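You operate a simulated robot arm through the tools that you are given. There is no shell and no other tool. Be economical: measure what you need, move in short steps, check, and stop when the job is done.

Carry out the task below with a simulated robot arm. There is one attempt and no reset: what you move stays moved.

## Task
Swap the white nozzle on the yellow spot for the red sleeve.
Fine: bring the spot to the red pointer first; nozzle on the teal mat; turn the blue spot back to the pointer.

It is judged by the outcome, as a careful person would: the job done as asked, and still so three seconds after it is handed in. It fails if anything else is knocked over, pushed out of place, dropped, spilled or broken.

## Robot
A 7-joint arm with a two-finger parallel gripper, fixed in place. Base frame: the origin is at the foot of the arm, x ahead of it, y to its left, z up; the work surface is at about z = 820. Lengths are in mm, angles in degrees, forces in N, time in s.
With the tool pointing down near the work surface it reaches from about 240 to 680 mm from the base axis. Its first joint turns from -66.0 to 66.0 degrees. Payload 2.4 kg.
The tool frame sits at the grasp point between the pads (the TCP): z along the fingers, y along the line on which they close. The tips reach 30 mm beyond it. The gripper opens to 94 mm. The fingers are 28 mm wide and 10 mm thick; the gripper's body (50 by 96 mm) begins 55 mm behind the TCP.
Orientation is that of the tool frame in the base frame, as a unit quaternion [w, x, y, z]. With the fingers straight down and closing along the base's y, the tool's x points along the base's -x, its y along +y and its z along -z.

## Interface
- The arm moves only by the tool servo_tool. Its argument "motion" is a list of rows, each a list of 3 entries, a list of its own where there are three numbers: the turn, a rotation vector about the base's x, y, z in degrees, then the shift along the base's x, y, z in mm, then the finger opening in mm, from 0 to 94. In form: [[[wx, wy, wz], [dx, dy, dz], hand], ...]. A call has 1 to 10 rows; each row is the pose to reach, as a shift and turn from the pose commanded when the call began. A row lasts 0.2 s, in which the tool goes at most 50 mm and 8.6 degrees; a call with a longer step from one row to the next is refused whole, and so is a gripper value outside its range. A pose out of reach is approached as far as the arm can. The call stops where the force on the tool passes 40 N (or 10 N more than at its start, if that is more) or the arm is blocked; 0.2 s more then pass. The fingers move at their own pace (about 153 mm/s each) and stop on an object; they squeeze with about 21 N. The grip force told is the motor's: it shows also when the fingers shut on nothing. Time passes only in rows, and 0.2 s behind the last, so rows that repeat a pose let the fingers close. It gives the time, the measured TCP pose, the force on the tool (base axes), the opening and the grip force at its end, in the units of the frame above (readings bear some noise).
- Cameras (640 x 400 px; columns grow to the right, rows downward): "scene" is fixed at [28, 468.3, 1437.9]; the picture's right is [-0.83, -0.55, 0.00], its down [-0.28, 0.42, -0.86] and it looks along [0.48, -0.72, -0.50] (base axes); focal length 329 px, centre (320, 200). "wrist" rides on the gripper at [76, 14, -103] in the tool frame; the picture's right is [-0.18, 0.98, 0.00], its down [-0.75, -0.14, -0.64] and it looks along [-0.63, -0.12, 0.77] (tool axes); focal length 243 px, centre (320, 200). There is no depth. A picture from a camera that has moved, and an enlarged one, comes with that camera's place and axes in the base frame and with its lens. The place of the scene camera against the robot may be out by one fixed shift of up to 18 mm in any direction.
- capture(camera): a new picture of that camera. The clock stands still meanwhile.
- close_up(camera, box): a new picture of the part [left, top, right, bottom] of that camera's present view, enlarged. The clock stands still meanwhile.
- sign_off(): hands the job in; it is judged then, once.

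Work in short steps. Places have to be worked out from the pictures, the camera data and where the tool is seen: move nearer, look again, correct. Check each grasp and each placing, and mend what went wrong. You have 120 turns and 76 pictures in all, those below and enlarged ones among them. Open the gripper and draw the arm clear of the work before you hand the job in, unless the task says otherwise; then end with one line.

The tools are called after "Call:" by a JSON object that holds its "name" and its "arguments". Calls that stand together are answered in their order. servo_tool: Moves the arm, as the interface text tells. Its arguments: {"type":"object","properties":{"motion":{"type":"array","items":{"type":"array"}}},"required":["motion"]} The other tools are called the same way: capture (camera) takes a picture; close_up (camera, box) takes an enlarged picture of a part of a camera's view; sign_off () hands the job in.

At the start:

```text
time: 0.0
tool_pos: [456.1, -85.7, 1186.8]
orientation: [0.0, 0.0, 1.0, 0.001]
wrist_force: [0.1, 0.3, -0.8]
opening: 93.8
grasp_force: 0.1
```

scene: 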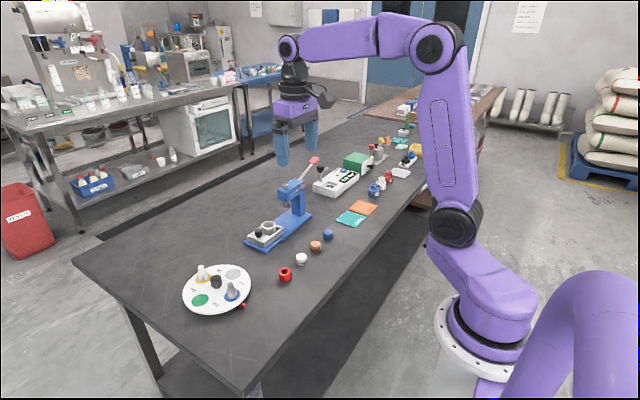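
wrist: 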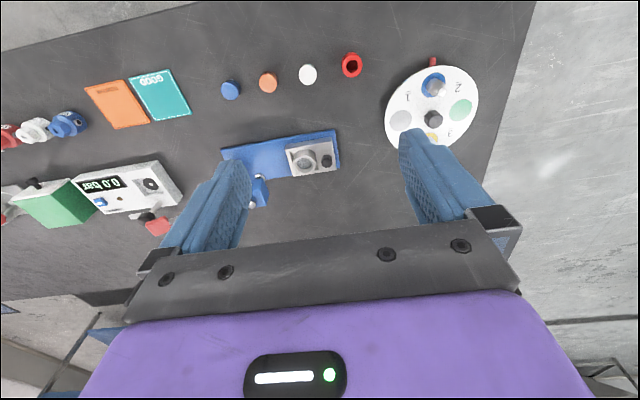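

The turntable disc sits at the near end of the bench with a red pointer at its edge; I'll enlarge it in both views.

Call:
{"name": "close_up", "arguments": {"camera": "scene", "box": [160, 220, 352, 340]}}

Call:
{"name": "close_up", "arguments": {"camera": "wrist", "box": [320, 30, 512, 150]}}

```text
3.33 times, centred on (256, 280) of scene
camera zoom: at [28.0, 468.3, 1437.9], right [-0.83, -0.55, 0.0], down [-0.28, 0.42, -0.86], along [0.48, -0.72, -0.5], focal length 1096 px, centre (533, -67)
```

zoom: 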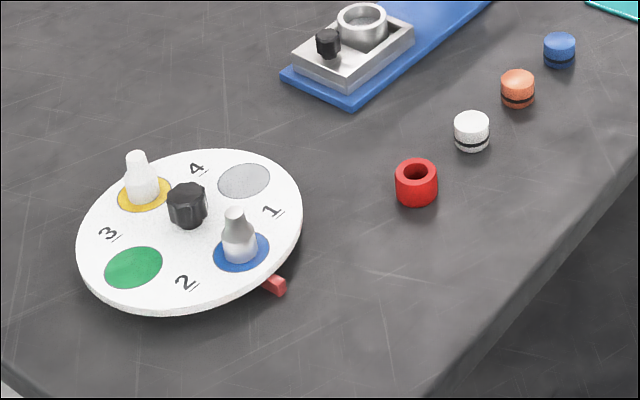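

```text
3.33 times, centred on (416, 90) of wrist
camera zoom: at [377.9, -71.0, 1288.6], right [0.18, 0.98, 0.0], down [0.75, -0.14, 0.64], along [0.63, -0.12, -0.77], focal length 809 px, centre (0, 567)
```

zoom: 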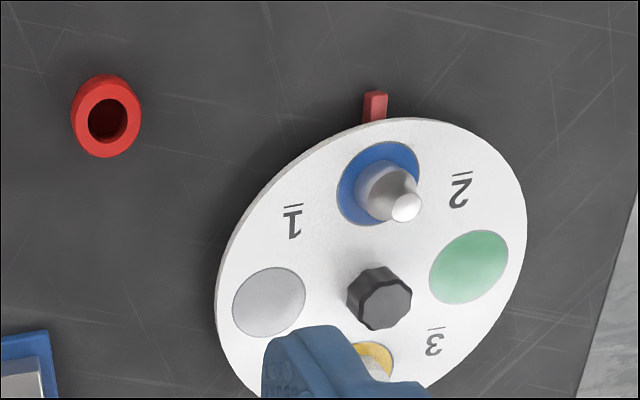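

By the wrist view the disc hub is near (592, 104), blue spot near (529, 99) at the pointer, red sleeve near (471, -37). I move above the disc for a closer look.

Call:
{"name": "servo_tool", "arguments": {"motion": [[[0, 0, 0], [17, 31, -31], 94], [[0, 0, 0], [34, 62, -62], 94], [[0, 0, 0], [51, 93, -93], 94], [[0, 0, 0], [68, 124, -124], 94], [[0, 0, 0], [85, 155, -155], 94], [[0, 0, 0], [104, 186, -187], 94]]}}

Call:
{"name": "capture", "arguments": {"camera": "wrist"}}

```text
time: 1.4
tool_pos: [556.6, 101.8, 999.6]
orientation: [0.0, 0.001, 1.0, 0.0]
wrist_force: [0.5, 0.8, -0.2]
opening: 94.1
grasp_force: 0.1
```

```text
71 pictures are left
camera wrist: at [479.4, 115.6, 1101.1], right [0.19, 0.98, 0.0], down [0.75, -0.14, 0.64], along [0.63, -0.12, -0.77], focal length 243 px, centre (320, 200)
```

wrist: 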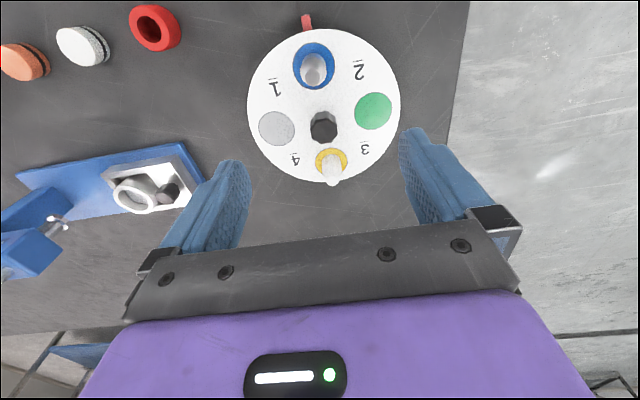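

Hub is about (582, 100), spots at radius 53, disc top z ≈ 835, green/grey spots empty along y. I swing the tool -45° (fingers over the numbered gaps) and centre above the hub at a safe height.

Call:
{"name": "servo_tool", "arguments": {"motion": [[[0, 0, -7.5], [4, 0, -10], 70], [[0, 0, -15], [8, 0, -20], 60], [[0, 0, -22.5], [12, 0, -30], 60], [[0, 0, -30], [16, 0, -40], 60], [[0, 0, -37.5], [20, 0, -50], 60], [[0, 0, -45], [22, 0, -60], 60], [[0, 0, -45], [22, 0, -60], 60]]}}

Call:
{"name": "capture", "arguments": {"camera": "wrist"}}

Call:
{"name": "close_up", "arguments": {"camera": "scene", "box": [144, 200, 304, 300]}}

```text
time: 3.0
tool_pos: [580.8, 100.1, 939.5]
orientation: [0.0, 0.383, 0.924, 0.0]
wrist_force: [0.4, 0.1, -0.3]
opening: 59.7
grasp_force: 0.1
```

```text
70 pictures are left
camera wrist: at [535.7, 164.7, 1041.5], right [0.83, 0.56, 0.0], down [0.43, -0.63, 0.64], along [0.36, -0.53, -0.77], focal length 243 px, centre (320, 200)
```

wrist: 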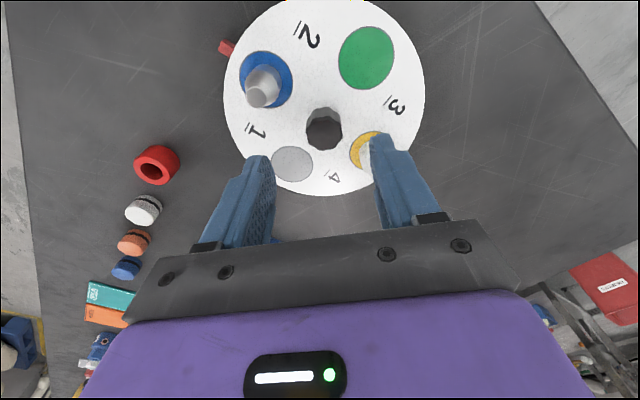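

```text
4.00 times, centred on (224, 250) of scene
camera zoom: at [28.0, 468.3, 1437.9], right [-0.83, -0.55, 0.0], down [-0.28, 0.42, -0.86], along [0.48, -0.72, -0.5], focal length 1316 px, centre (704, 0)
```

zoom: 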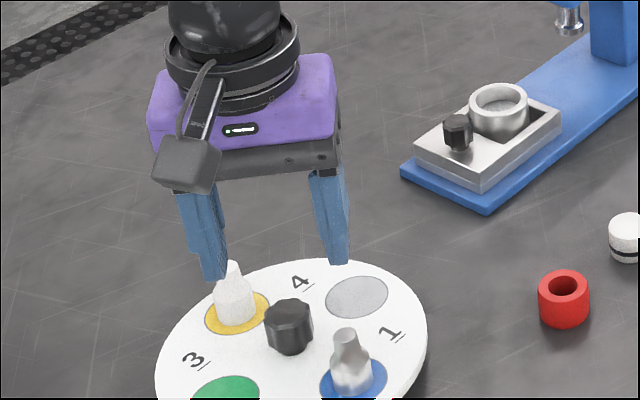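

Tool is oriented right, the fingers bracket the knob over "1" and "3". Knob top ≈ 860, so I descend to TCP 872 (tips ≈ 842) with a small +x correction.

Call:
{"name": "servo_tool", "arguments": {"motion": [[[0, 0, 0], [1, 0, -15], 60], [[0, 0, 0], [2, 0, -30], 60], [[0, 0, 0], [2.5, 0, -45], 60], [[0, 0, 0], [2.5, 0, -58], 60], [[0, 0, 0], [2.5, 0, -67], 60], [[0, 0, 0], [2.5, 0, -67], 60]]}}

Call:
{"name": "capture", "arguments": {"camera": "wrist"}}

Call:
{"name": "close_up", "arguments": {"camera": "scene", "box": [144, 220, 304, 320]}}

```text
time: 4.4
tool_pos: [584.0, 101.6, 872.7]
orientation: [0.0, 0.383, 0.924, 0.0]
wrist_force: [0.6, -0.4, 0.0]
opening: 60.2
grasp_force: 0.0
```

```text
68 pictures are left
camera wrist: at [538.2, 164.7, 974.3], right [0.82, 0.57, 0.0], down [0.43, -0.63, 0.64], along [0.36, -0.53, -0.77], focal length 243 px, centre (320, 200)
```

wrist: 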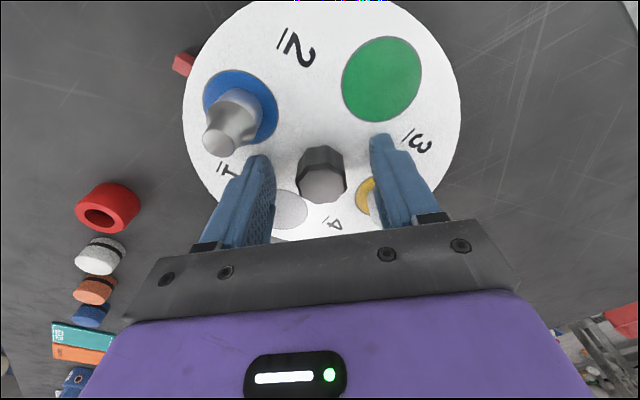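

```text
4.00 times, centred on (224, 270) of scene
camera zoom: at [28.0, 468.3, 1437.9], right [-0.83, -0.55, 0.0], down [-0.28, 0.42, -0.86], along [0.48, -0.72, -0.5], focal length 1316 px, centre (704, -80)
```

zoom: 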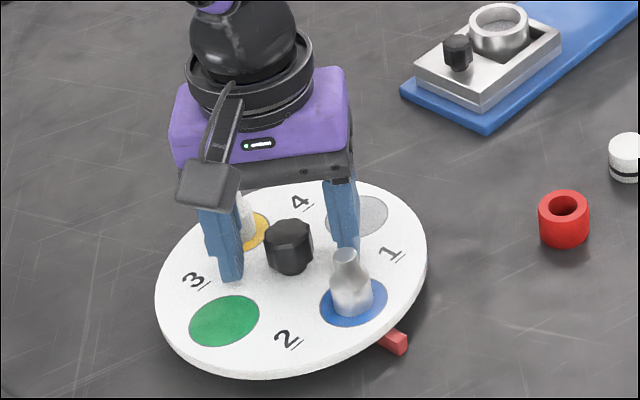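

The knob is centred between the fingers and the tips are just above the disc. I close on it.

Call:
{"name": "servo_tool", "arguments": {"motion": [[[0, 0, 0], [0, 0, 0], 40], [[0, 0, 0], [0, 0, 0], 20], [[0, 0, 0], [0, 0, 0], 10], [[0, 0, 0], [0, 0, 0], 10]]}}

Call:
{"name": "close_up", "arguments": {"camera": "scene", "box": [144, 220, 304, 320]}}

```text
time: 5.4
tool_pos: [583.9, 101.2, 873.5]
orientation: [0.001, 0.383, 0.924, 0.0]
wrist_force: [6.3, 4.7, -6.0]
opening: 27.6
grasp_force: 45.0
```

```text
4.00 times, centred on (224, 270) of scene
camera zoom: at [28.2, 468.5, 1437.9], right [-0.83, -0.55, 0.0], down [-0.28, 0.42, -0.86], along [0.48, -0.72, -0.5], focal length 1316 px, centre (704, -80)
```

zoom: 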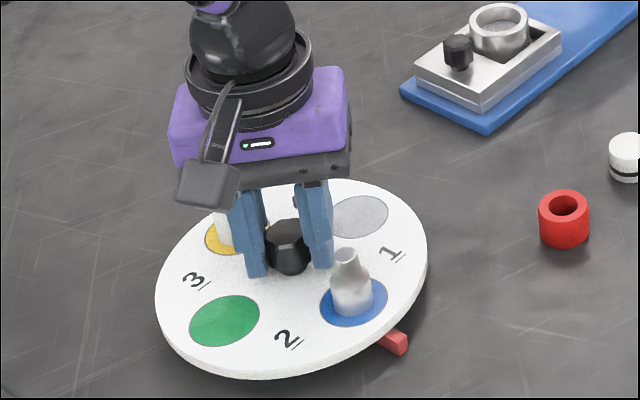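

Grip on the knob holds at 27.6 mm. I turn it slowly +30° first, nudging slightly toward the side the force indicates, and check that the disc follows.

Call:
{"name": "servo_tool", "arguments": {"motion": [[[0, 0, 2], [0.5, 0.5, 0], 10], [[0, 0, 5], [1, 1, 0], 10], [[0, 0, 9], [1, 1, 0], 10], [[0, 0, 13], [1, 1, 0], 10], [[0, 0, 17], [1, 1, 0], 10], [[0, 0, 21], [1, 1, 0], 10], [[0, 0, 25], [1, 1, 0], 10], [[0, 0, 28], [1, 1, 0], 10], [[0, 0, 30], [1, 1, 0], 10]]}}

Call:
{"name": "close_up", "arguments": {"camera": "scene", "box": [144, 220, 304, 320]}}

```text
time: 7.4
tool_pos: [583.6, 100.1, 872.8]
orientation: [-0.002, 0.13, 0.991, -0.001]
wrist_force: [-23.6, -11.5, 11.7]
opening: 27.6
grasp_force: 45.0
```

```text
4.00 times, centred on (224, 270) of scene
camera zoom: at [27.1, 468.0, 1438.1], right [-0.83, -0.55, 0.0], down [-0.28, 0.42, -0.86], along [0.48, -0.72, -0.5], focal length 1316 px, centre (704, -80)
```

zoom: 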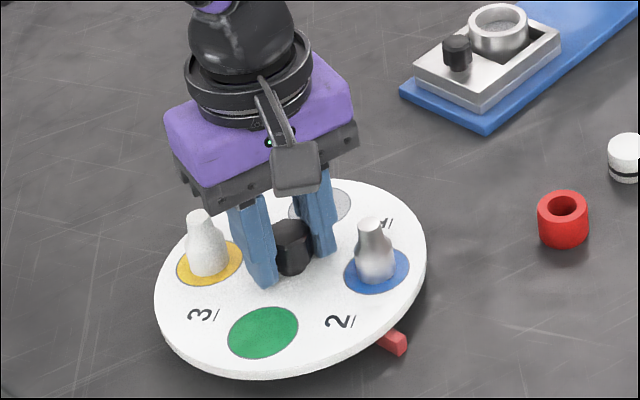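

The disc follows the knob and the nozzles stand firm. Side force shows the nudge was too much, so I back it off and turn on toward +90° in total.

Call:
{"name": "servo_tool", "arguments": {"motion": [[[0, 0, 1], [-1, -0.7, 0], 10], [[0, 0, 5], [-1.5, -0.8, 0], 10], [[0, 0, 10], [-1.5, -0.8, 0], 10], [[0, 0, 15], [-1.5, -0.8, 0], 10], [[0, 0, 20], [-1.5, -0.8, 0], 10], [[0, 0, 25], [-1.5, -0.8, 0], 10], [[0, 0, 28], [-1.5, -0.8, 0], 10], [[0, 0, 30], [-1.5, -0.8, 0], 10]]}}

```text
time: 9.2
tool_pos: [583.0, 100.6, 873.4]
orientation: [-0.001, -0.131, 0.991, -0.001]
wrist_force: [-2.8, -14.6, -6.0]
opening: 27.7
grasp_force: 45.1
```

Side force now only asks for a small -y correction; I turn the last 30° of this stroke.

Call:
{"name": "servo_tool", "arguments": {"motion": [[[0, 0, 1], [0, -0.5, 0], 10], [[0, 0, 5], [-0.2, -0.8, 0], 10], [[0, 0, 10], [-0.2, -0.8, 0], 10], [[0, 0, 15], [-0.2, -0.8, 0], 10], [[0, 0, 20], [-0.2, -0.8, 0], 10], [[0, 0, 25], [-0.2, -0.8, 0], 10], [[0, 0, 28], [-0.2, -0.8, 0], 10], [[0, 0, 30], [-0.2, -0.8, 0], 10]]}}

Call:
{"name": "close_up", "arguments": {"camera": "scene", "box": [144, 220, 304, 320]}}

```text
time: 11.0
tool_pos: [585.3, 99.0, 873.2]
orientation: [0.0, -0.382, 0.924, 0.0]
wrist_force: [9.8, -16.1, -18.1]
opening: 27.7
grasp_force: 45.0
```

```text
4.00 times, centred on (224, 270) of scene
camera zoom: at [28.6, 468.0, 1438.0], right [-0.83, -0.55, 0.0], down [-0.28, 0.42, -0.86], along [0.48, -0.72, -0.5], focal length 1316 px, centre (704, -80)
```

zoom: 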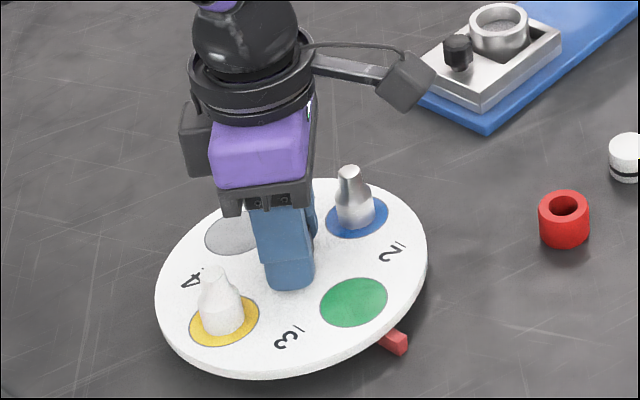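

Exactly a quarter turn: green is at the pointer, yellow is next. I open, lift straight up and rotate the tool back 90° for a second stroke.

Call:
{"name": "servo_tool", "arguments": {"motion": [[[0, 0, 0], [0, 0, 0], 35], [[0, 0, 0], [0, 0, 0], 60], [[0, 0, 0], [0, 0, 0], 60], [[0, 0, 0], [0, 0, 15], 60], [[0, 0, 0], [0, 0, 45], 60], [[0, 0, 0], [0, 0, 67], 60]]}}

Call:
{"name": "servo_tool", "arguments": {"motion": [[[0, 0, -8], [0, 0, 0], 60], [[0, 0, -16], [0, 0, 0], 60], [[0, 0, -24], [0, 0, 0], 60], [[0, 0, -32], [0, 0, 0], 60], [[0, 0, -40], [0, 0, 0], 60], [[0, 0, -48], [0, 0, 0], 60], [[0, 0, -56], [0, 0, 0], 60], [[0, 0, -64], [0, 0, 0], 60], [[0, 0, -72], [0, 0, 0], 60], [[0, 0, -80], [0, 0, 0], 60]]}}

Call:
{"name": "servo_tool", "arguments": {"motion": [[[0, 0, -8], [0, 0, 0], 60], [[0, 0, -10], [0, 0, 0], 60], [[0, 0, -10], [0, 0, 0], 60]]}}

Call:
{"name": "capture", "arguments": {"camera": "wrist"}}

Call:
{"name": "close_up", "arguments": {"camera": "scene", "box": [144, 220, 304, 320]}}

```text
time: 12.4
tool_pos: [583.4, 101.3, 941.4]
orientation: [0.0, -0.382, 0.924, 0.001]
wrist_force: [0.4, -0.8, -0.4]
opening: 59.8
grasp_force: 0.0
```

```text
time: 14.6
tool_pos: [583.3, 100.9, 940.1]
orientation: [0.001, 0.303, 0.953, 0.0]
wrist_force: [-0.5, 1.0, -0.3]
opening: 60.1
grasp_force: 0.0
```

```text
time: 15.4
tool_pos: [584.4, 100.4, 938.7]
orientation: [0.0, 0.383, 0.924, -0.001]
wrist_force: [0.6, 0.8, -0.6]
opening: 59.9
grasp_force: 0.2
```

```text
63 pictures are left
camera wrist: at [538.5, 164.2, 1041.4], right [0.83, 0.56, 0.0], down [0.43, -0.63, 0.64], along [0.36, -0.53, -0.77], focal length 243 px, centre (320, 200)
```

wrist: 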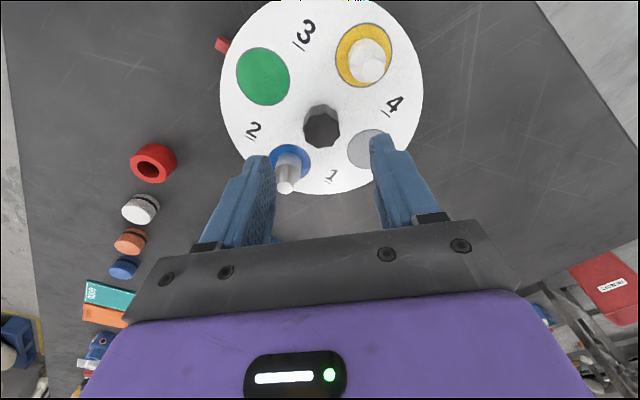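

```text
4.00 times, centred on (224, 270) of scene
camera zoom: at [28.0, 468.3, 1437.9], right [-0.83, -0.55, 0.0], down [-0.28, 0.42, -0.86], along [0.48, -0.72, -0.5], focal length 1316 px, centre (704, -80)
```

zoom: 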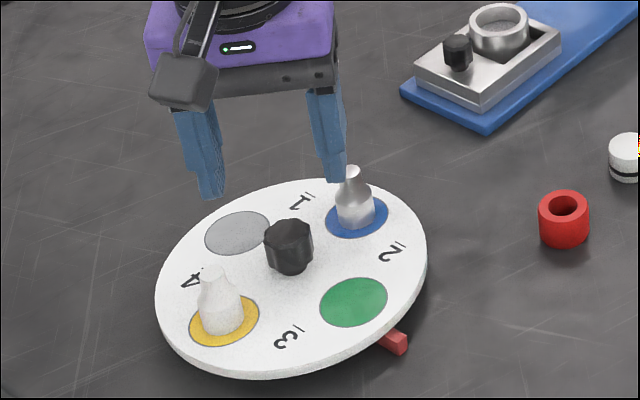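

Same geometry as before; I descend and grip the knob again.

Call:
{"name": "servo_tool", "arguments": {"motion": [[[0, 0, 0], [0, 0, -15], 60], [[0, 0, 0], [0, 0, -30], 60], [[0, 0, 0], [0, 0, -45], 60], [[0, 0, 0], [0, 0, -58], 60], [[0, 0, 0], [0, 0, -67], 60], [[0, 0, 0], [0, 0, -67], 40], [[0, 0, 0], [0, 0, -67], 20], [[0, 0, 0], [0, 0, -67], 10], [[0, 0, 0], [0, 0, -67], 10]]}}

```text
time: 17.4
tool_pos: [585.8, 100.9, 872.8]
orientation: [0.001, 0.382, 0.924, 0.001]
wrist_force: [8.4, 4.3, -8.8]
opening: 27.9
grasp_force: 44.7
```

Grip is good with little side load. I turn +30° as before, with a smaller nudge.

Call:
{"name": "servo_tool", "arguments": {"motion": [[[0, 0, 2], [0, 0, 0], 10], [[0, 0, 5], [0, 0, 0], 10], [[0, 0, 10], [0, 0, 0], 10], [[0, 0, 15], [0, 0, 0], 10], [[0, 0, 20], [0, 0, 0], 10], [[0, 0, 25], [0, 0, 0], 10], [[0, 0, 30], [0, 0, 0], 10], [[0, 0, 35], [0, 0, 0], 10], [[0, 0, 40], [0, 0, 0], 10], [[0, 0, 45], [0, 0, 0], 10]]}}

```text
time: 19.6
tool_pos: [583.6, 99.3, 872.3]
orientation: [0.001, -0.001, 1.0, -0.001]
wrist_force: [7.4, 8.7, 9.4]
opening: 27.7
grasp_force: 45.3
```

Forces are low; I turn the remaining 45°.

Call:
{"name": "servo_tool", "arguments": {"motion": [[[0, 0, 5], [0.2, 0.2, 0], 10], [[0, 0, 10], [0.2, 0.2, 0], 10], [[0, 0, 15], [0.2, 0.2, 0], 10], [[0, 0, 20], [0.2, 0.2, 0], 10], [[0, 0, 25], [0.2, 0.2, 0], 10], [[0, 0, 30], [0.2, 0.2, 0], 10], [[0, 0, 35], [0.2, 0.2, 0], 10], [[0, 0, 40], [0.2, 0.2, 0], 10], [[0, 0, 43], [0.2, 0.2, 0], 10], [[0, 0, 45], [0.2, 0.2, 0], 10]]}}

Call:
{"name": "close_up", "arguments": {"camera": "scene", "box": [144, 220, 304, 320]}}

```text
time: 21.8
tool_pos: [583.7, 99.1, 874.0]
orientation: [0.001, -0.383, 0.924, -0.001]
wrist_force: [9.7, -5.6, 19.2]
opening: 27.7
grasp_force: 44.8
```

```text
4.00 times, centred on (224, 270) of scene
camera zoom: at [27.9, 468.2, 1438.0], right [-0.83, -0.55, 0.0], down [-0.28, 0.42, -0.86], along [0.48, -0.72, -0.5], focal length 1316 px, centre (704, -80)
```

zoom: 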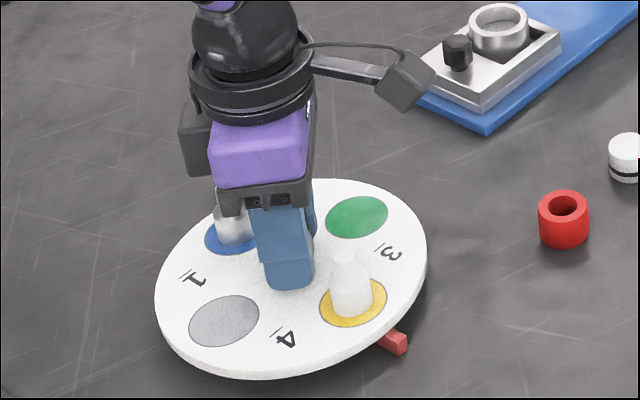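

Yellow with the white nozzle is at the pointer. I release, lift, and turn the tool to straight while moving over the nozzle.

Call:
{"name": "servo_tool", "arguments": {"motion": [[[0, 0, 0], [0, 0, 0], 35], [[0, 0, 0], [0, 0, 0], 60], [[0, 0, 0], [0, 0, 0], 60], [[0, 0, 0], [0, 0, 15], 60], [[0, 0, 0], [0, 0, 45], 60], [[0, 0, 0], [0, 0, 80], 60]]}}

Call:
{"name": "servo_tool", "arguments": {"motion": [[[0, 0, -8], [-9, 0, 0], 60], [[0, 0, -16], [-18, 0, 0], 60], [[0, 0, -24], [-27, 0, 0], 60], [[0, 0, -32], [-36, 0, 0], 60], [[0, 0, -40], [-45, 0, 0], 60], [[0, 0, -45], [-54, 0, 0], 60], [[0, 0, -45], [-54, 0, 0], 60]]}}

Call:
{"name": "capture", "arguments": {"camera": "wrist"}}

Call:
{"name": "close_up", "arguments": {"camera": "scene", "box": [144, 220, 304, 320]}}

```text
time: 23.2
tool_pos: [582.0, 101.9, 951.9]
orientation: [0.0, -0.382, 0.924, 0.0]
wrist_force: [0.8, -0.2, -0.1]
opening: 60.0
grasp_force: 0.0
```

```text
time: 24.8
tool_pos: [529.3, 100.1, 952.9]
orientation: [0.0, 0.001, 1.0, 0.0]
wrist_force: [-0.7, 0.3, 0.1]
opening: 60.0
grasp_force: 0.0
```

```text
60 pictures are left
camera wrist: at [451.4, 114.7, 1053.6], right [0.19, 0.98, 0.0], down [0.75, -0.14, 0.64], along [0.63, -0.12, -0.77], focal length 243 px, centre (320, 200)
```

wrist: 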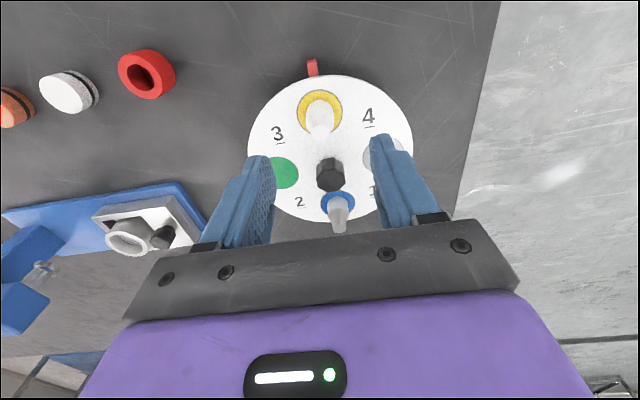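

```text
4.00 times, centred on (224, 270) of scene
camera zoom: at [28.0, 468.3, 1437.9], right [-0.83, -0.55, 0.0], down [-0.28, 0.42, -0.86], along [0.48, -0.72, -0.5], focal length 1316 px, centre (704, -80)
```

zoom: 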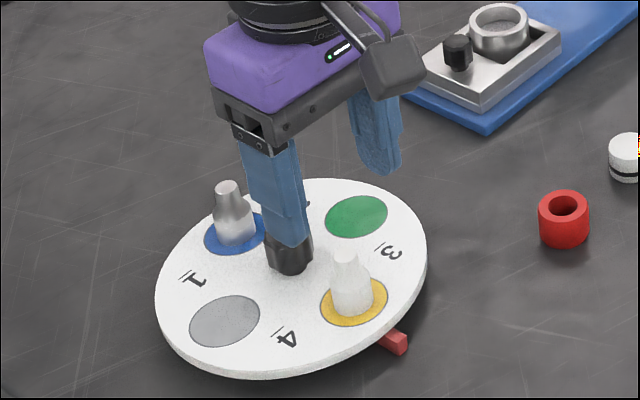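

The nozzle stands centred on yellow at about (529, 100), directly under the tool. I descend to TCP 871 (tips ≈ 841) and look before closing.

Call:
{"name": "servo_tool", "arguments": {"motion": [[[0, 0, 0], [0, 0, -20], 60], [[0, 0, 0], [0, 0, -40], 60], [[0, 0, 0], [0, 0, -58], 60], [[0, 0, 0], [0, 0, -72], 60], [[0, 0, 0], [0, 0, -82], 60], [[0, 0, 0], [0, 0, -82], 60]]}}

Call:
{"name": "capture", "arguments": {"camera": "wrist"}}

Call:
{"name": "close_up", "arguments": {"camera": "scene", "box": [144, 220, 304, 320]}}

```text
time: 26.2
tool_pos: [529.2, 99.3, 869.9]
orientation: [-0.001, 0.0, 1.0, 0.0]
wrist_force: [0.4, -0.1, -0.2]
opening: 60.2
grasp_force: 0.0
```

```text
58 pictures are left
camera wrist: at [451.7, 114.6, 972.0], right [0.18, 0.98, 0.0], down [0.75, -0.14, 0.64], along [0.63, -0.12, -0.77], focal length 243 px, centre (320, 200)
```

wrist: 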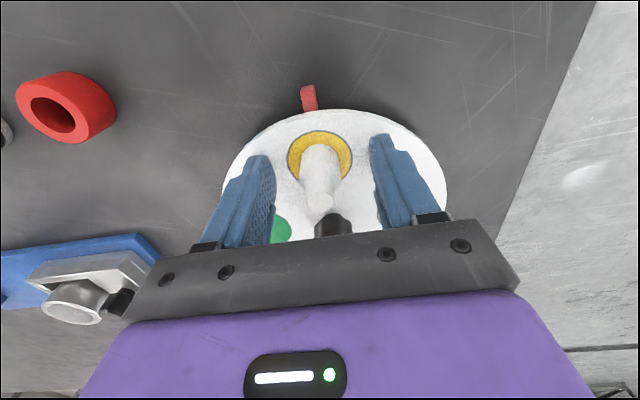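

```text
4.00 times, centred on (224, 270) of scene
camera zoom: at [28.0, 468.3, 1437.9], right [-0.83, -0.55, 0.0], down [-0.28, 0.42, -0.86], along [0.48, -0.72, -0.5], focal length 1316 px, centre (704, -80)
```

zoom: 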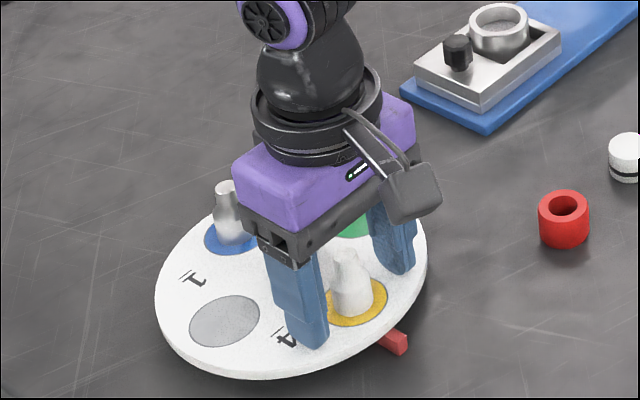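

The nozzle is centred between the fingers. I close on it.

Call:
{"name": "servo_tool", "arguments": {"motion": [[[0, 0, 0], [-1, 0, 0], 45], [[0, 0, 0], [-1, 0, 0], 30], [[0, 0, 0], [-1, 0, 0], 15], [[0, 0, 0], [-1, 0, 0], 10]]}}

Call:
{"name": "close_up", "arguments": {"camera": "scene", "box": [144, 220, 304, 320]}}

```text
time: 27.2
tool_pos: [528.2, 99.4, 871.9]
orientation: [-0.001, 0.0, 1.0, 0.0]
wrist_force: [-0.4, 0.6, 0.2]
opening: 21.7
grasp_force: 20.9
```

```text
4.00 times, centred on (224, 270) of scene
camera zoom: at [28.0, 468.3, 1437.9], right [-0.83, -0.55, 0.0], down [-0.28, 0.42, -0.86], along [0.48, -0.72, -0.5], focal length 1316 px, centre (704, -80)
```

zoom: 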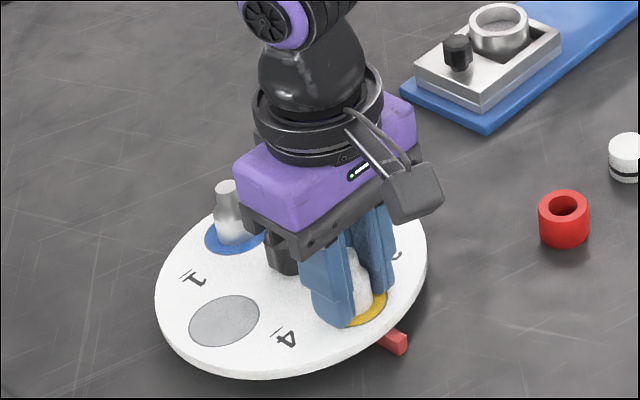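

Held at 21.7 mm. I lift straight up.

Call:
{"name": "servo_tool", "arguments": {"motion": [[[0, 0, 0], [0, 0, 5], 10], [[0, 0, 0], [0, 0, 15], 10], [[0, 0, 0], [0, 0, 40], 10], [[0, 0, 0], [0, 0, 80], 10], [[0, 0, 0], [0, 0, 120], 10], [[0, 0, 0], [0, 0, 150], 10]]}}

Call:
{"name": "capture", "arguments": {"camera": "scene"}}

Call:
{"name": "close_up", "arguments": {"camera": "scene", "box": [304, 140, 464, 240]}}

```text
time: 28.6
tool_pos: [527.9, 101.3, 1020.5]
orientation: [0.0, 0.0, 1.0, 0.0]
wrist_force: [-0.7, 0.3, 0.2]
opening: 21.3
grasp_force: 20.6
```

```text
55 pictures are left
```

scene: 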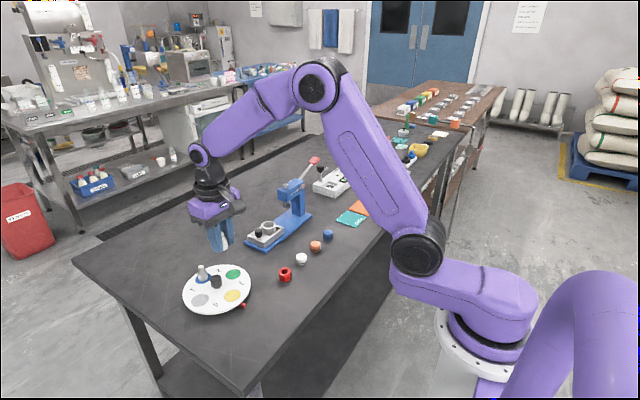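

```text
4.00 times, centred on (384, 190) of scene
camera zoom: at [28.0, 468.3, 1437.9], right [-0.83, -0.55, 0.0], down [-0.28, 0.42, -0.86], along [0.48, -0.72, -0.5], focal length 1316 px, centre (64, 240)
```

zoom: 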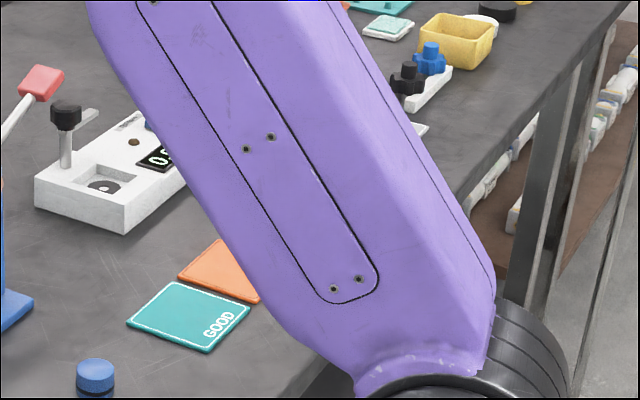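

The nozzle is securely held. The teal mat is at about (463, -385); I carry the nozzle over at height, on the base side of the press fixture.

Call:
{"name": "servo_tool", "arguments": {"motion": [[[0, 0, 0], [-8, -15, 0], 10], [[0, 0, 0], [-20, -45, 0], 10], [[0, 0, 0], [-35, -80, 0], 10], [[0, 0, 0], [-50, -115, 0], 10], [[0, 0, 0], [-60, -155, 0], 10], [[0, 0, 0], [-65, -195, 0], 10], [[0, 0, 0], [-65, -235, 0], 10], [[0, 0, 0], [-65, -275, 0], 10], [[0, 0, 0], [-65, -305, 0], 10], [[0, 0, 0], [-65, -325, 0], 10]]}}

Call:
{"name": "servo_tool", "arguments": {"motion": [[[0, 0, 0], [0, -20, 0], 10], [[0, 0, 0], [0, -50, -5], 10], [[0, 0, 0], [0, -85, -15], 10], [[0, 0, 0], [0, -110, -30], 10], [[0, 0, 0], [0, -120, -50], 10], [[0, 0, 0], [0, -120, -50], 10]]}}

Call:
{"name": "capture", "arguments": {"camera": "wrist"}}

Call:
{"name": "capture", "arguments": {"camera": "scene"}}

```text
time: 30.8
tool_pos: [465.6, -225.8, 1021.7]
orientation: [0.0, 0.0, 1.0, 0.001]
wrist_force: [0.0, 0.1, -0.7]
opening: 21.4
grasp_force: 21.2
```

```text
time: 32.2
tool_pos: [464.2, -345.0, 971.0]
orientation: [0.0, 0.0, 1.0, 0.0]
wrist_force: [0.6, -0.4, -0.1]
opening: 21.3
grasp_force: 20.8
```

```text
53 pictures are left
camera wrist: at [385.9, -330.1, 1073.2], right [0.18, 0.98, 0.0], down [0.75, -0.14, 0.64], along [0.63, -0.12, -0.77], focal length 243 px, centre (320, 200)
```

wrist: 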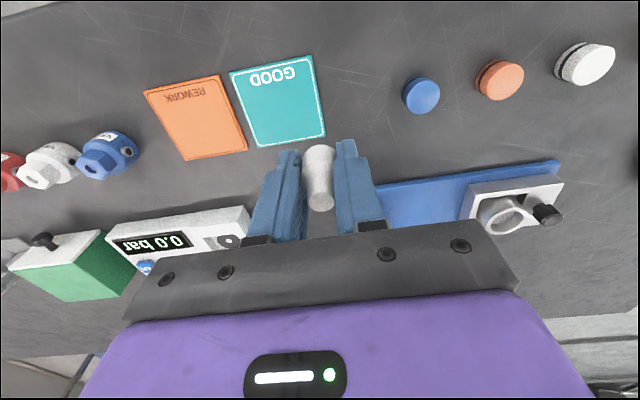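

```text
52 pictures are left
```

scene: 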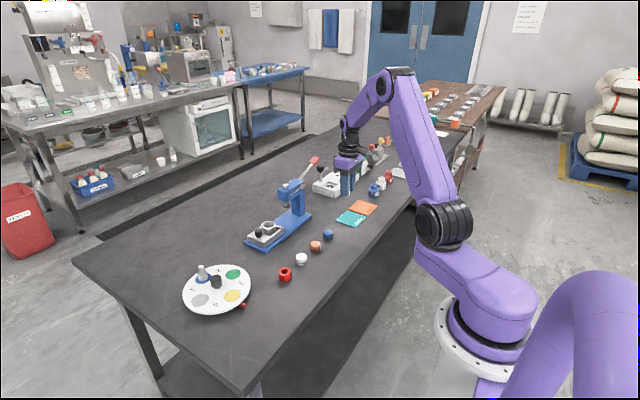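

Mat centre works out at (462, -385), about 77 mm square. I move over it and descend to just above the expected contact height (~858).

Call:
{"name": "servo_tool", "arguments": {"motion": [[[0, 0, 0], [-1, -15, -15], 10], [[0, 0, 0], [-2, -35, -40], 10], [[0, 0, 0], [-2, -40, -70], 10], [[0, 0, 0], [-2, -40, -90], 10], [[0, 0, 0], [-2, -40, -103], 10], [[0, 0, 0], [-2, -40, -103], 10]]}}

Call:
{"name": "capture", "arguments": {"camera": "wrist"}}

Call:
{"name": "close_up", "arguments": {"camera": "scene", "box": [288, 150, 416, 230]}}

```text
time: 33.6
tool_pos: [461.9, -383.2, 867.3]
orientation: [0.0, -0.001, 1.0, 0.0]
wrist_force: [-0.3, -0.1, -0.5]
opening: 21.5
grasp_force: 21.1
```

```text
51 pictures are left
camera wrist: at [383.7, -370.2, 969.8], right [0.18, 0.98, 0.0], down [0.75, -0.14, 0.64], along [0.63, -0.12, -0.77], focal length 243 px, centre (320, 200)
```

wrist: 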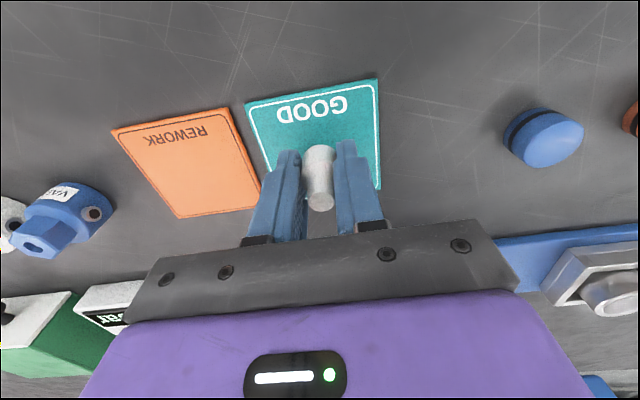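

```text
5.00 times, centred on (352, 190) of scene
camera zoom: at [28.0, 468.3, 1437.9], right [-0.83, -0.55, 0.0], down [-0.28, 0.42, -0.86], along [0.48, -0.72, -0.5], focal length 1645 px, centre (160, 250)
```

zoom: 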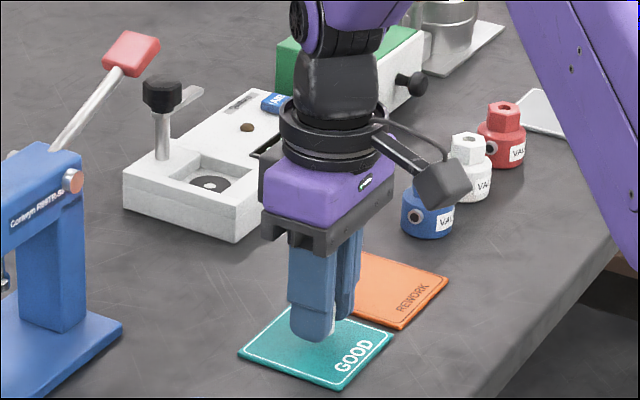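

The nozzle is above the mat centre. I lower in 1–2 mm steps, watching the force.

Call:
{"name": "servo_tool", "arguments": {"motion": [[[0, 0, 0], [0, 0, -2], 10], [[0, 0, 0], [0, 0, -4], 10], [[0, 0, 0], [0, 0, -5.5], 10], [[0, 0, 0], [0, 0, -7], 10], [[0, 0, 0], [0, 0, -7], 10]]}}

```text
time: 34.8
tool_pos: [462.2, -385.5, 860.8]
orientation: [0.001, 0.0, 1.0, 0.0]
wrist_force: [-0.9, 0.5, -1.1]
opening: 21.5
grasp_force: 21.3
```

No contact yet; 1 mm steps on.

Call:
{"name": "servo_tool", "arguments": {"motion": [[[0, 0, 0], [0, 0, -1], 10], [[0, 0, 0], [0, 0, -2], 10], [[0, 0, 0], [0, 0, -2], 10]]}}

Call:
{"name": "close_up", "arguments": {"camera": "wrist", "box": [240, 80, 400, 220]}}

```text
time: 35.6
tool_pos: [461.2, -384.5, 858.9]
orientation: [0.001, 0.0, 1.0, 0.001]
wrist_force: [0.1, 1.3, -0.4]
opening: 21.2
grasp_force: 21.4
```

```text
2.86 times, centred on (320, 150) of wrist
camera zoom: at [384.3, -370.7, 960.7], right [0.18, 0.98, 0.0], down [0.75, -0.14, 0.64], along [0.63, -0.12, -0.77], focal length 693 px, centre (320, 343)
```

zoom: 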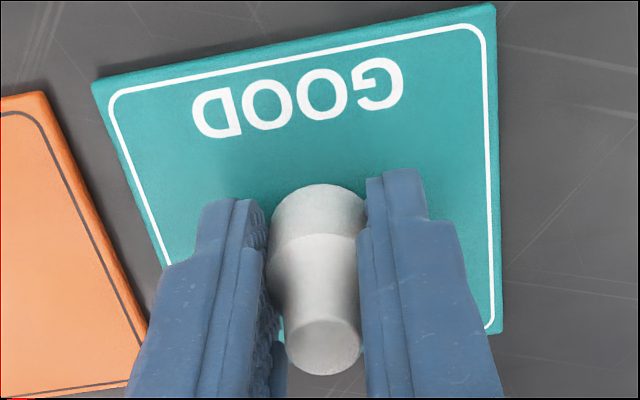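

Still no contact force; continue 1 mm at a time.

Call:
{"name": "servo_tool", "arguments": {"motion": [[[0, 0, 0], [0, 0, -1], 10], [[0, 0, 0], [0, 0, -2], 10], [[0, 0, 0], [0, 0, -2], 10]]}}

Call:
{"name": "servo_tool", "arguments": {"motion": [[[0, 0, 0], [0, 0, -1], 10], [[0, 0, 0], [0, 0, -1], 10]]}}

```text
time: 36.4
tool_pos: [461.5, -385.5, 855.6]
orientation: [0.0, 0.0, 1.0, 0.0]
wrist_force: [0.0, -0.4, 0.0]
opening: 21.6
grasp_force: 20.9
```

```text
time: 37.0
tool_pos: [461.4, -384.6, 854.9]
orientation: [0.001, 0.001, 1.0, -0.001]
wrist_force: [1.4, -0.5, 3.2]
opening: 21.3
grasp_force: 21.0
```

A slight upward force (3 N) suggests touch; half a millimetre more to confirm.

Call:
{"name": "servo_tool", "arguments": {"motion": [[[0, 0, 0], [0, 0, -0.5], 10], [[0, 0, 0], [0, 0, -0.5], 10]]}}

```text
time: 37.6
tool_pos: [461.8, -384.6, 856.1]
orientation: [0.001, 0.0, 1.0, 0.0]
wrist_force: [0.9, -1.4, 3.4]
opening: 21.3
grasp_force: 21.3
```

Contact is confirmed; I open gently and lift away.

Call:
{"name": "servo_tool", "arguments": {"motion": [[[0, 0, 0], [0, 0, 0], 26], [[0, 0, 0], [0, 0, 0], 35], [[0, 0, 0], [0, 0, 0], 50], [[0, 0, 0], [0, 0, 0], 50], [[0, 0, 0], [0, 0, 20], 50], [[0, 0, 0], [0, 0, 50], 50], [[0, 0, 0], [0, 0, 95], 50], [[0, 0, 0], [0, 0, 140], 50]]}}

Call:
{"name": "capture", "arguments": {"camera": "wrist"}}

```text
time: 39.4
tool_pos: [461.2, -384.6, 998.5]
orientation: [0.0, 0.0, 1.0, 0.0]
wrist_force: [-0.5, 0.0, -0.6]
opening: 50.1
grasp_force: 0.1
```

```text
48 pictures are left
camera wrist: at [384.4, -369.8, 1099.4], right [0.18, 0.98, 0.0], down [0.75, -0.14, 0.64], along [0.63, -0.12, -0.77], focal length 243 px, centre (320, 200)
```

wrist: 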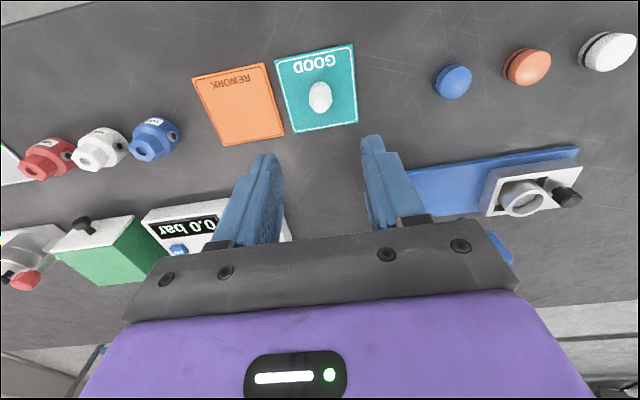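

The nozzle stands on the teal mat. I now travel to above the red sleeve near (470, -37).

Call:
{"name": "servo_tool", "arguments": {"motion": [[[0, 0, 0], [0, 20, 0], 60], [[0, 0, 0], [0, 60, 0], 60], [[0, 0, 0], [0, 105, 0], 60], [[0, 0, 0], [0, 150, 0], 60], [[0, 0, 0], [2, 195, 0], 60], [[0, 0, 0], [4, 240, 0], 60], [[0, 0, 0], [6, 285, 0], 60], [[0, 0, 0], [8, 325, 0], 60], [[0, 0, 0], [9, 345, -20], 60], [[0, 0, 0], [9, 347, -40], 60]]}}

Call:
{"name": "capture", "arguments": {"camera": "wrist"}}

Call:
{"name": "close_up", "arguments": {"camera": "scene", "box": [208, 210, 368, 310]}}

```text
time: 41.6
tool_pos: [470.6, -38.1, 955.5]
orientation: [0.002, 0.0, 1.0, 0.0]
wrist_force: [0.6, 0.5, 0.7]
opening: 60.2
grasp_force: 0.0
```

```text
47 pictures are left
camera wrist: at [392.8, -23.3, 1056.4], right [0.18, 0.98, 0.0], down [0.75, -0.14, 0.64], along [0.63, -0.12, -0.77], focal length 243 px, centre (320, 200)
```

wrist: 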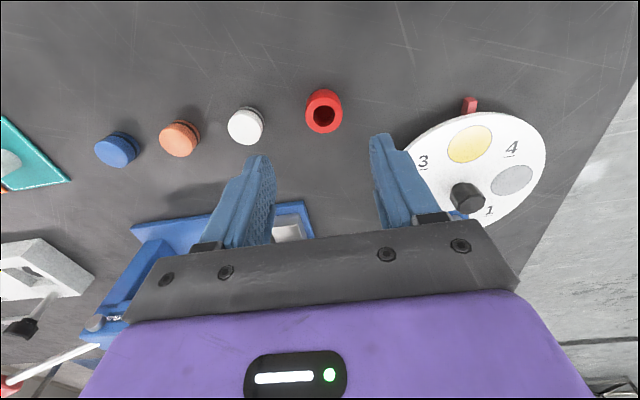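

```text
4.00 times, centred on (288, 260) of scene
camera zoom: at [28.0, 468.4, 1437.9], right [-0.83, -0.55, 0.0], down [-0.28, 0.42, -0.86], along [0.48, -0.72, -0.5], focal length 1316 px, centre (448, -40)
```

zoom: 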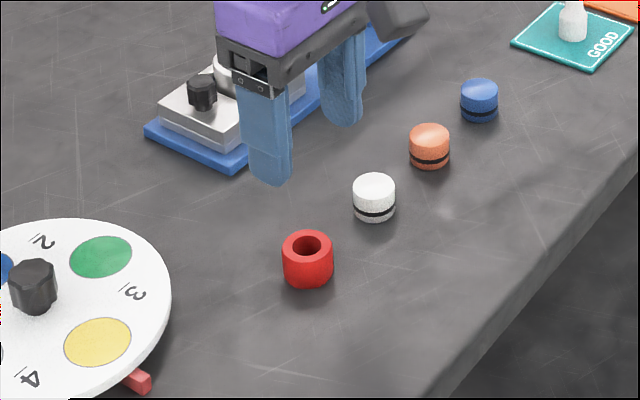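

The sleeve is at about (472, -35), ~34 mm across and ~22 mm tall, neighbours clear. I descend to TCP 857 (tips ≈ 827).

Call:
{"name": "servo_tool", "arguments": {"motion": [[[0, 0, 0], [1, 3, -20], 64], [[0, 0, 0], [1, 3, -45], 64], [[0, 0, 0], [1, 3, -70], 64], [[0, 0, 0], [1, 3, -88], 64], [[0, 0, 0], [1, 3, -98], 64], [[0, 0, 0], [1, 3, -98], 64]]}}

Call:
{"name": "capture", "arguments": {"camera": "wrist"}}

Call:
{"name": "close_up", "arguments": {"camera": "scene", "box": [208, 210, 368, 310]}}

```text
time: 43.0
tool_pos: [472.9, -34.7, 856.7]
orientation: [-0.001, 0.0, 1.0, -0.001]
wrist_force: [0.8, 0.0, 0.1]
opening: 63.8
grasp_force: 0.0
```

```text
45 pictures are left
camera wrist: at [394.0, -20.1, 959.0], right [0.18, 0.98, 0.0], down [0.75, -0.14, 0.64], along [0.63, -0.12, -0.77], focal length 243 px, centre (320, 200)
```

wrist: 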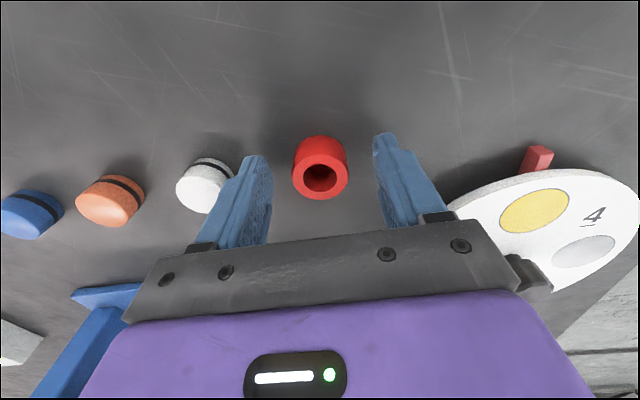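

```text
4.00 times, centred on (288, 260) of scene
camera zoom: at [28.0, 468.3, 1437.9], right [-0.83, -0.55, 0.0], down [-0.28, 0.42, -0.86], along [0.48, -0.72, -0.5], focal length 1316 px, centre (448, -40)
```

zoom: 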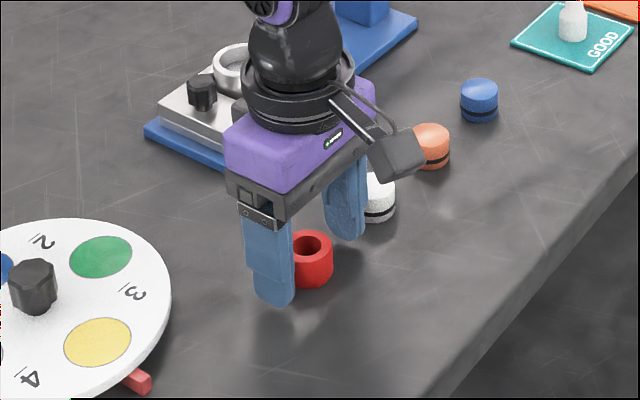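

Sleeve centred between the fingers. I close on it.

Call:
{"name": "servo_tool", "arguments": {"motion": [[[0, 0, 0], [-1, 0, 0], 50], [[0, 0, 0], [-1, 0, 0], 36], [[0, 0, 0], [-1, 0, 0], 20], [[0, 0, 0], [-1, 0, 0], 15]]}}

Call:
{"name": "servo_tool", "arguments": {"motion": [[[0, 0, 0], [0, 0, 5], 15], [[0, 0, 0], [0, 0, 20], 15], [[0, 0, 0], [0, 0, 55], 15], [[0, 0, 0], [0, 0, 95], 15]]}}

Call:
{"name": "capture", "arguments": {"camera": "wrist"}}

```text
time: 44.0
tool_pos: [470.4, -33.6, 855.7]
orientation: [0.0, 0.0, 1.0, 0.0]
wrist_force: [-0.7, 0.1, 0.2]
opening: 32.4
grasp_force: 20.9
```

```text
time: 45.0
tool_pos: [471.0, -33.3, 955.0]
orientation: [0.0, 0.0, 1.0, 0.0]
wrist_force: [-0.4, 0.8, -0.3]
opening: 32.2
grasp_force: 20.9
```

```text
43 pictures are left
camera wrist: at [394.6, -18.7, 1056.3], right [0.18, 0.98, 0.0], down [0.75, -0.14, 0.64], along [0.63, -0.12, -0.77], focal length 243 px, centre (320, 200)
```

wrist: 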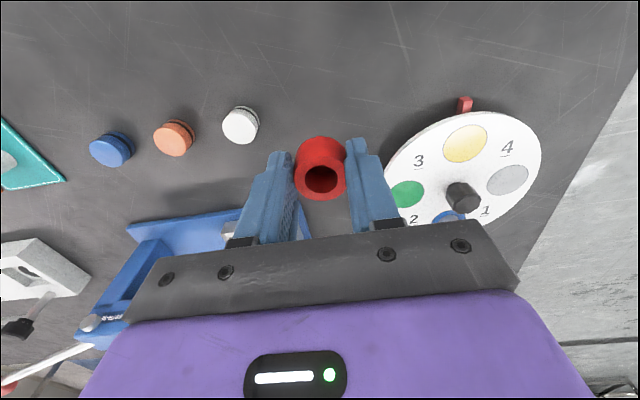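

Sleeve held (32 mm). Its bottom is ~37 mm below TCP; yellow spot centre works out at (528.5, 100.5). I carry it above the spot.

Call:
{"name": "servo_tool", "arguments": {"motion": [[[0, 0, 0], [10, 25, 0], 15], [[0, 0, 0], [25, 60, 0], 15], [[0, 0, 0], [41, 95, 0], 15], [[0, 0, 0], [53, 125, 0], 15], [[0, 0, 0], [57.5, 134, -20], 15], [[0, 0, 0], [57.5, 134, -45], 15], [[0, 0, 0], [57.5, 134, -55], 15], [[0, 0, 0], [57.5, 134, -55], 15]]}}

Call:
{"name": "capture", "arguments": {"camera": "wrist"}}

Call:
{"name": "close_up", "arguments": {"camera": "scene", "box": [144, 220, 304, 320]}}

```text
time: 46.8
tool_pos: [527.7, 100.3, 897.4]
orientation: [0.001, 0.001, 1.0, 0.0]
wrist_force: [1.0, -0.2, 0.0]
opening: 32.2
grasp_force: 20.7
```

```text
42 pictures are left
camera wrist: at [450.4, 114.3, 998.9], right [0.18, 0.98, 0.0], down [0.75, -0.14, 0.64], along [0.63, -0.12, -0.77], focal length 243 px, centre (320, 200)
```

wrist: 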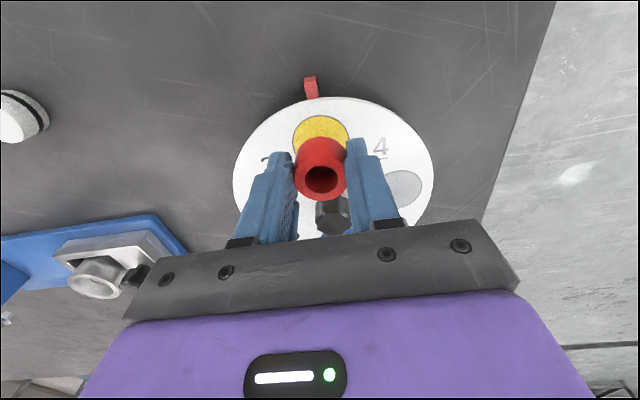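

```text
4.00 times, centred on (224, 270) of scene
camera zoom: at [28.0, 468.3, 1437.9], right [-0.83, -0.55, 0.0], down [-0.28, 0.42, -0.86], along [0.48, -0.72, -0.5], focal length 1316 px, centre (704, -80)
```

zoom: 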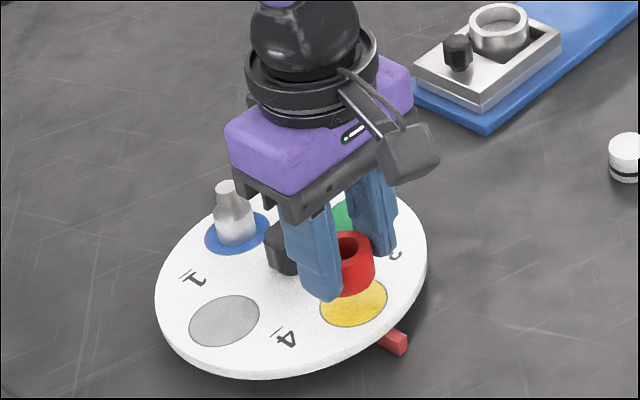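

Aligned laterally with the spot. I lower to TCP 879, just above expected contact (~874), and look.

Call:
{"name": "servo_tool", "arguments": {"motion": [[[0, 0, 0], [0, 0, -7], 15], [[0, 0, 0], [0, 0, -14], 15], [[0, 0, 0], [0, 0, -19], 15], [[0, 0, 0], [0, 0, -19], 15]]}}

Call:
{"name": "close_up", "arguments": {"camera": "wrist", "box": [240, 90, 400, 190]}}

Call:
{"name": "close_up", "arguments": {"camera": "scene", "box": [200, 260, 264, 310]}}

```text
time: 47.8
tool_pos: [527.0, 98.6, 878.7]
orientation: [0.001, 0.001, 1.0, 0.0]
wrist_force: [0.4, -0.2, 0.2]
opening: 32.0
grasp_force: 21.7
```

```text
4.00 times, centred on (320, 140) of wrist
camera zoom: at [450.5, 113.6, 979.7], right [0.18, 0.98, 0.0], down [0.75, -0.14, 0.64], along [0.63, -0.12, -0.77], focal length 970 px, centre (320, 440)
```

zoom: 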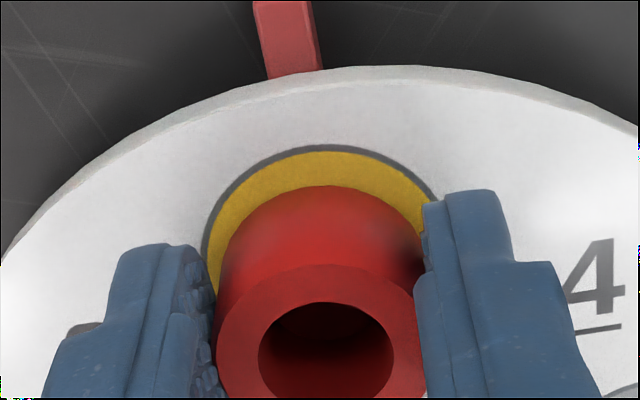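

```text
8.00 times, centred on (232, 285) of scene
camera zoom: at [28.0, 468.3, 1437.9], right [-0.83, -0.55, 0.0], down [-0.28, 0.42, -0.86], along [0.48, -0.72, -0.5], focal length 2632 px, centre (1024, -480)
```

zoom: 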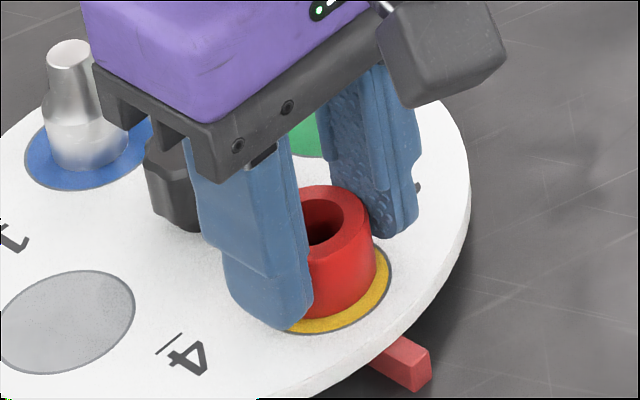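

The sleeve is concentric with the yellow spot to within a millimetre or two. I lower in 1 mm steps to contact.

Call:
{"name": "servo_tool", "arguments": {"motion": [[[0, 0, 0], [0, 0, -1], 15], [[0, 0, 0], [0, 0, -2], 15], [[0, 0, 0], [0, 0, -3], 15], [[0, 0, 0], [0, 0, -3], 15]]}}

Call:
{"name": "servo_tool", "arguments": {"motion": [[[0, 0, 0], [0, 0, -1], 15], [[0, 0, 0], [0, 0, -1], 15]]}}

```text
time: 48.8
tool_pos: [529.2, 99.7, 875.8]
orientation: [0.002, 0.0, 1.0, 0.0]
wrist_force: [-3.8, 0.5, 22.3]
opening: 32.2
grasp_force: 20.6
```

```text
time: 49.4
tool_pos: [528.9, 99.9, 874.1]
orientation: [0.002, 0.0, 1.0, -0.001]
wrist_force: [1.6, 1.1, 22.4]
opening: 32.4
grasp_force: 21.4
```

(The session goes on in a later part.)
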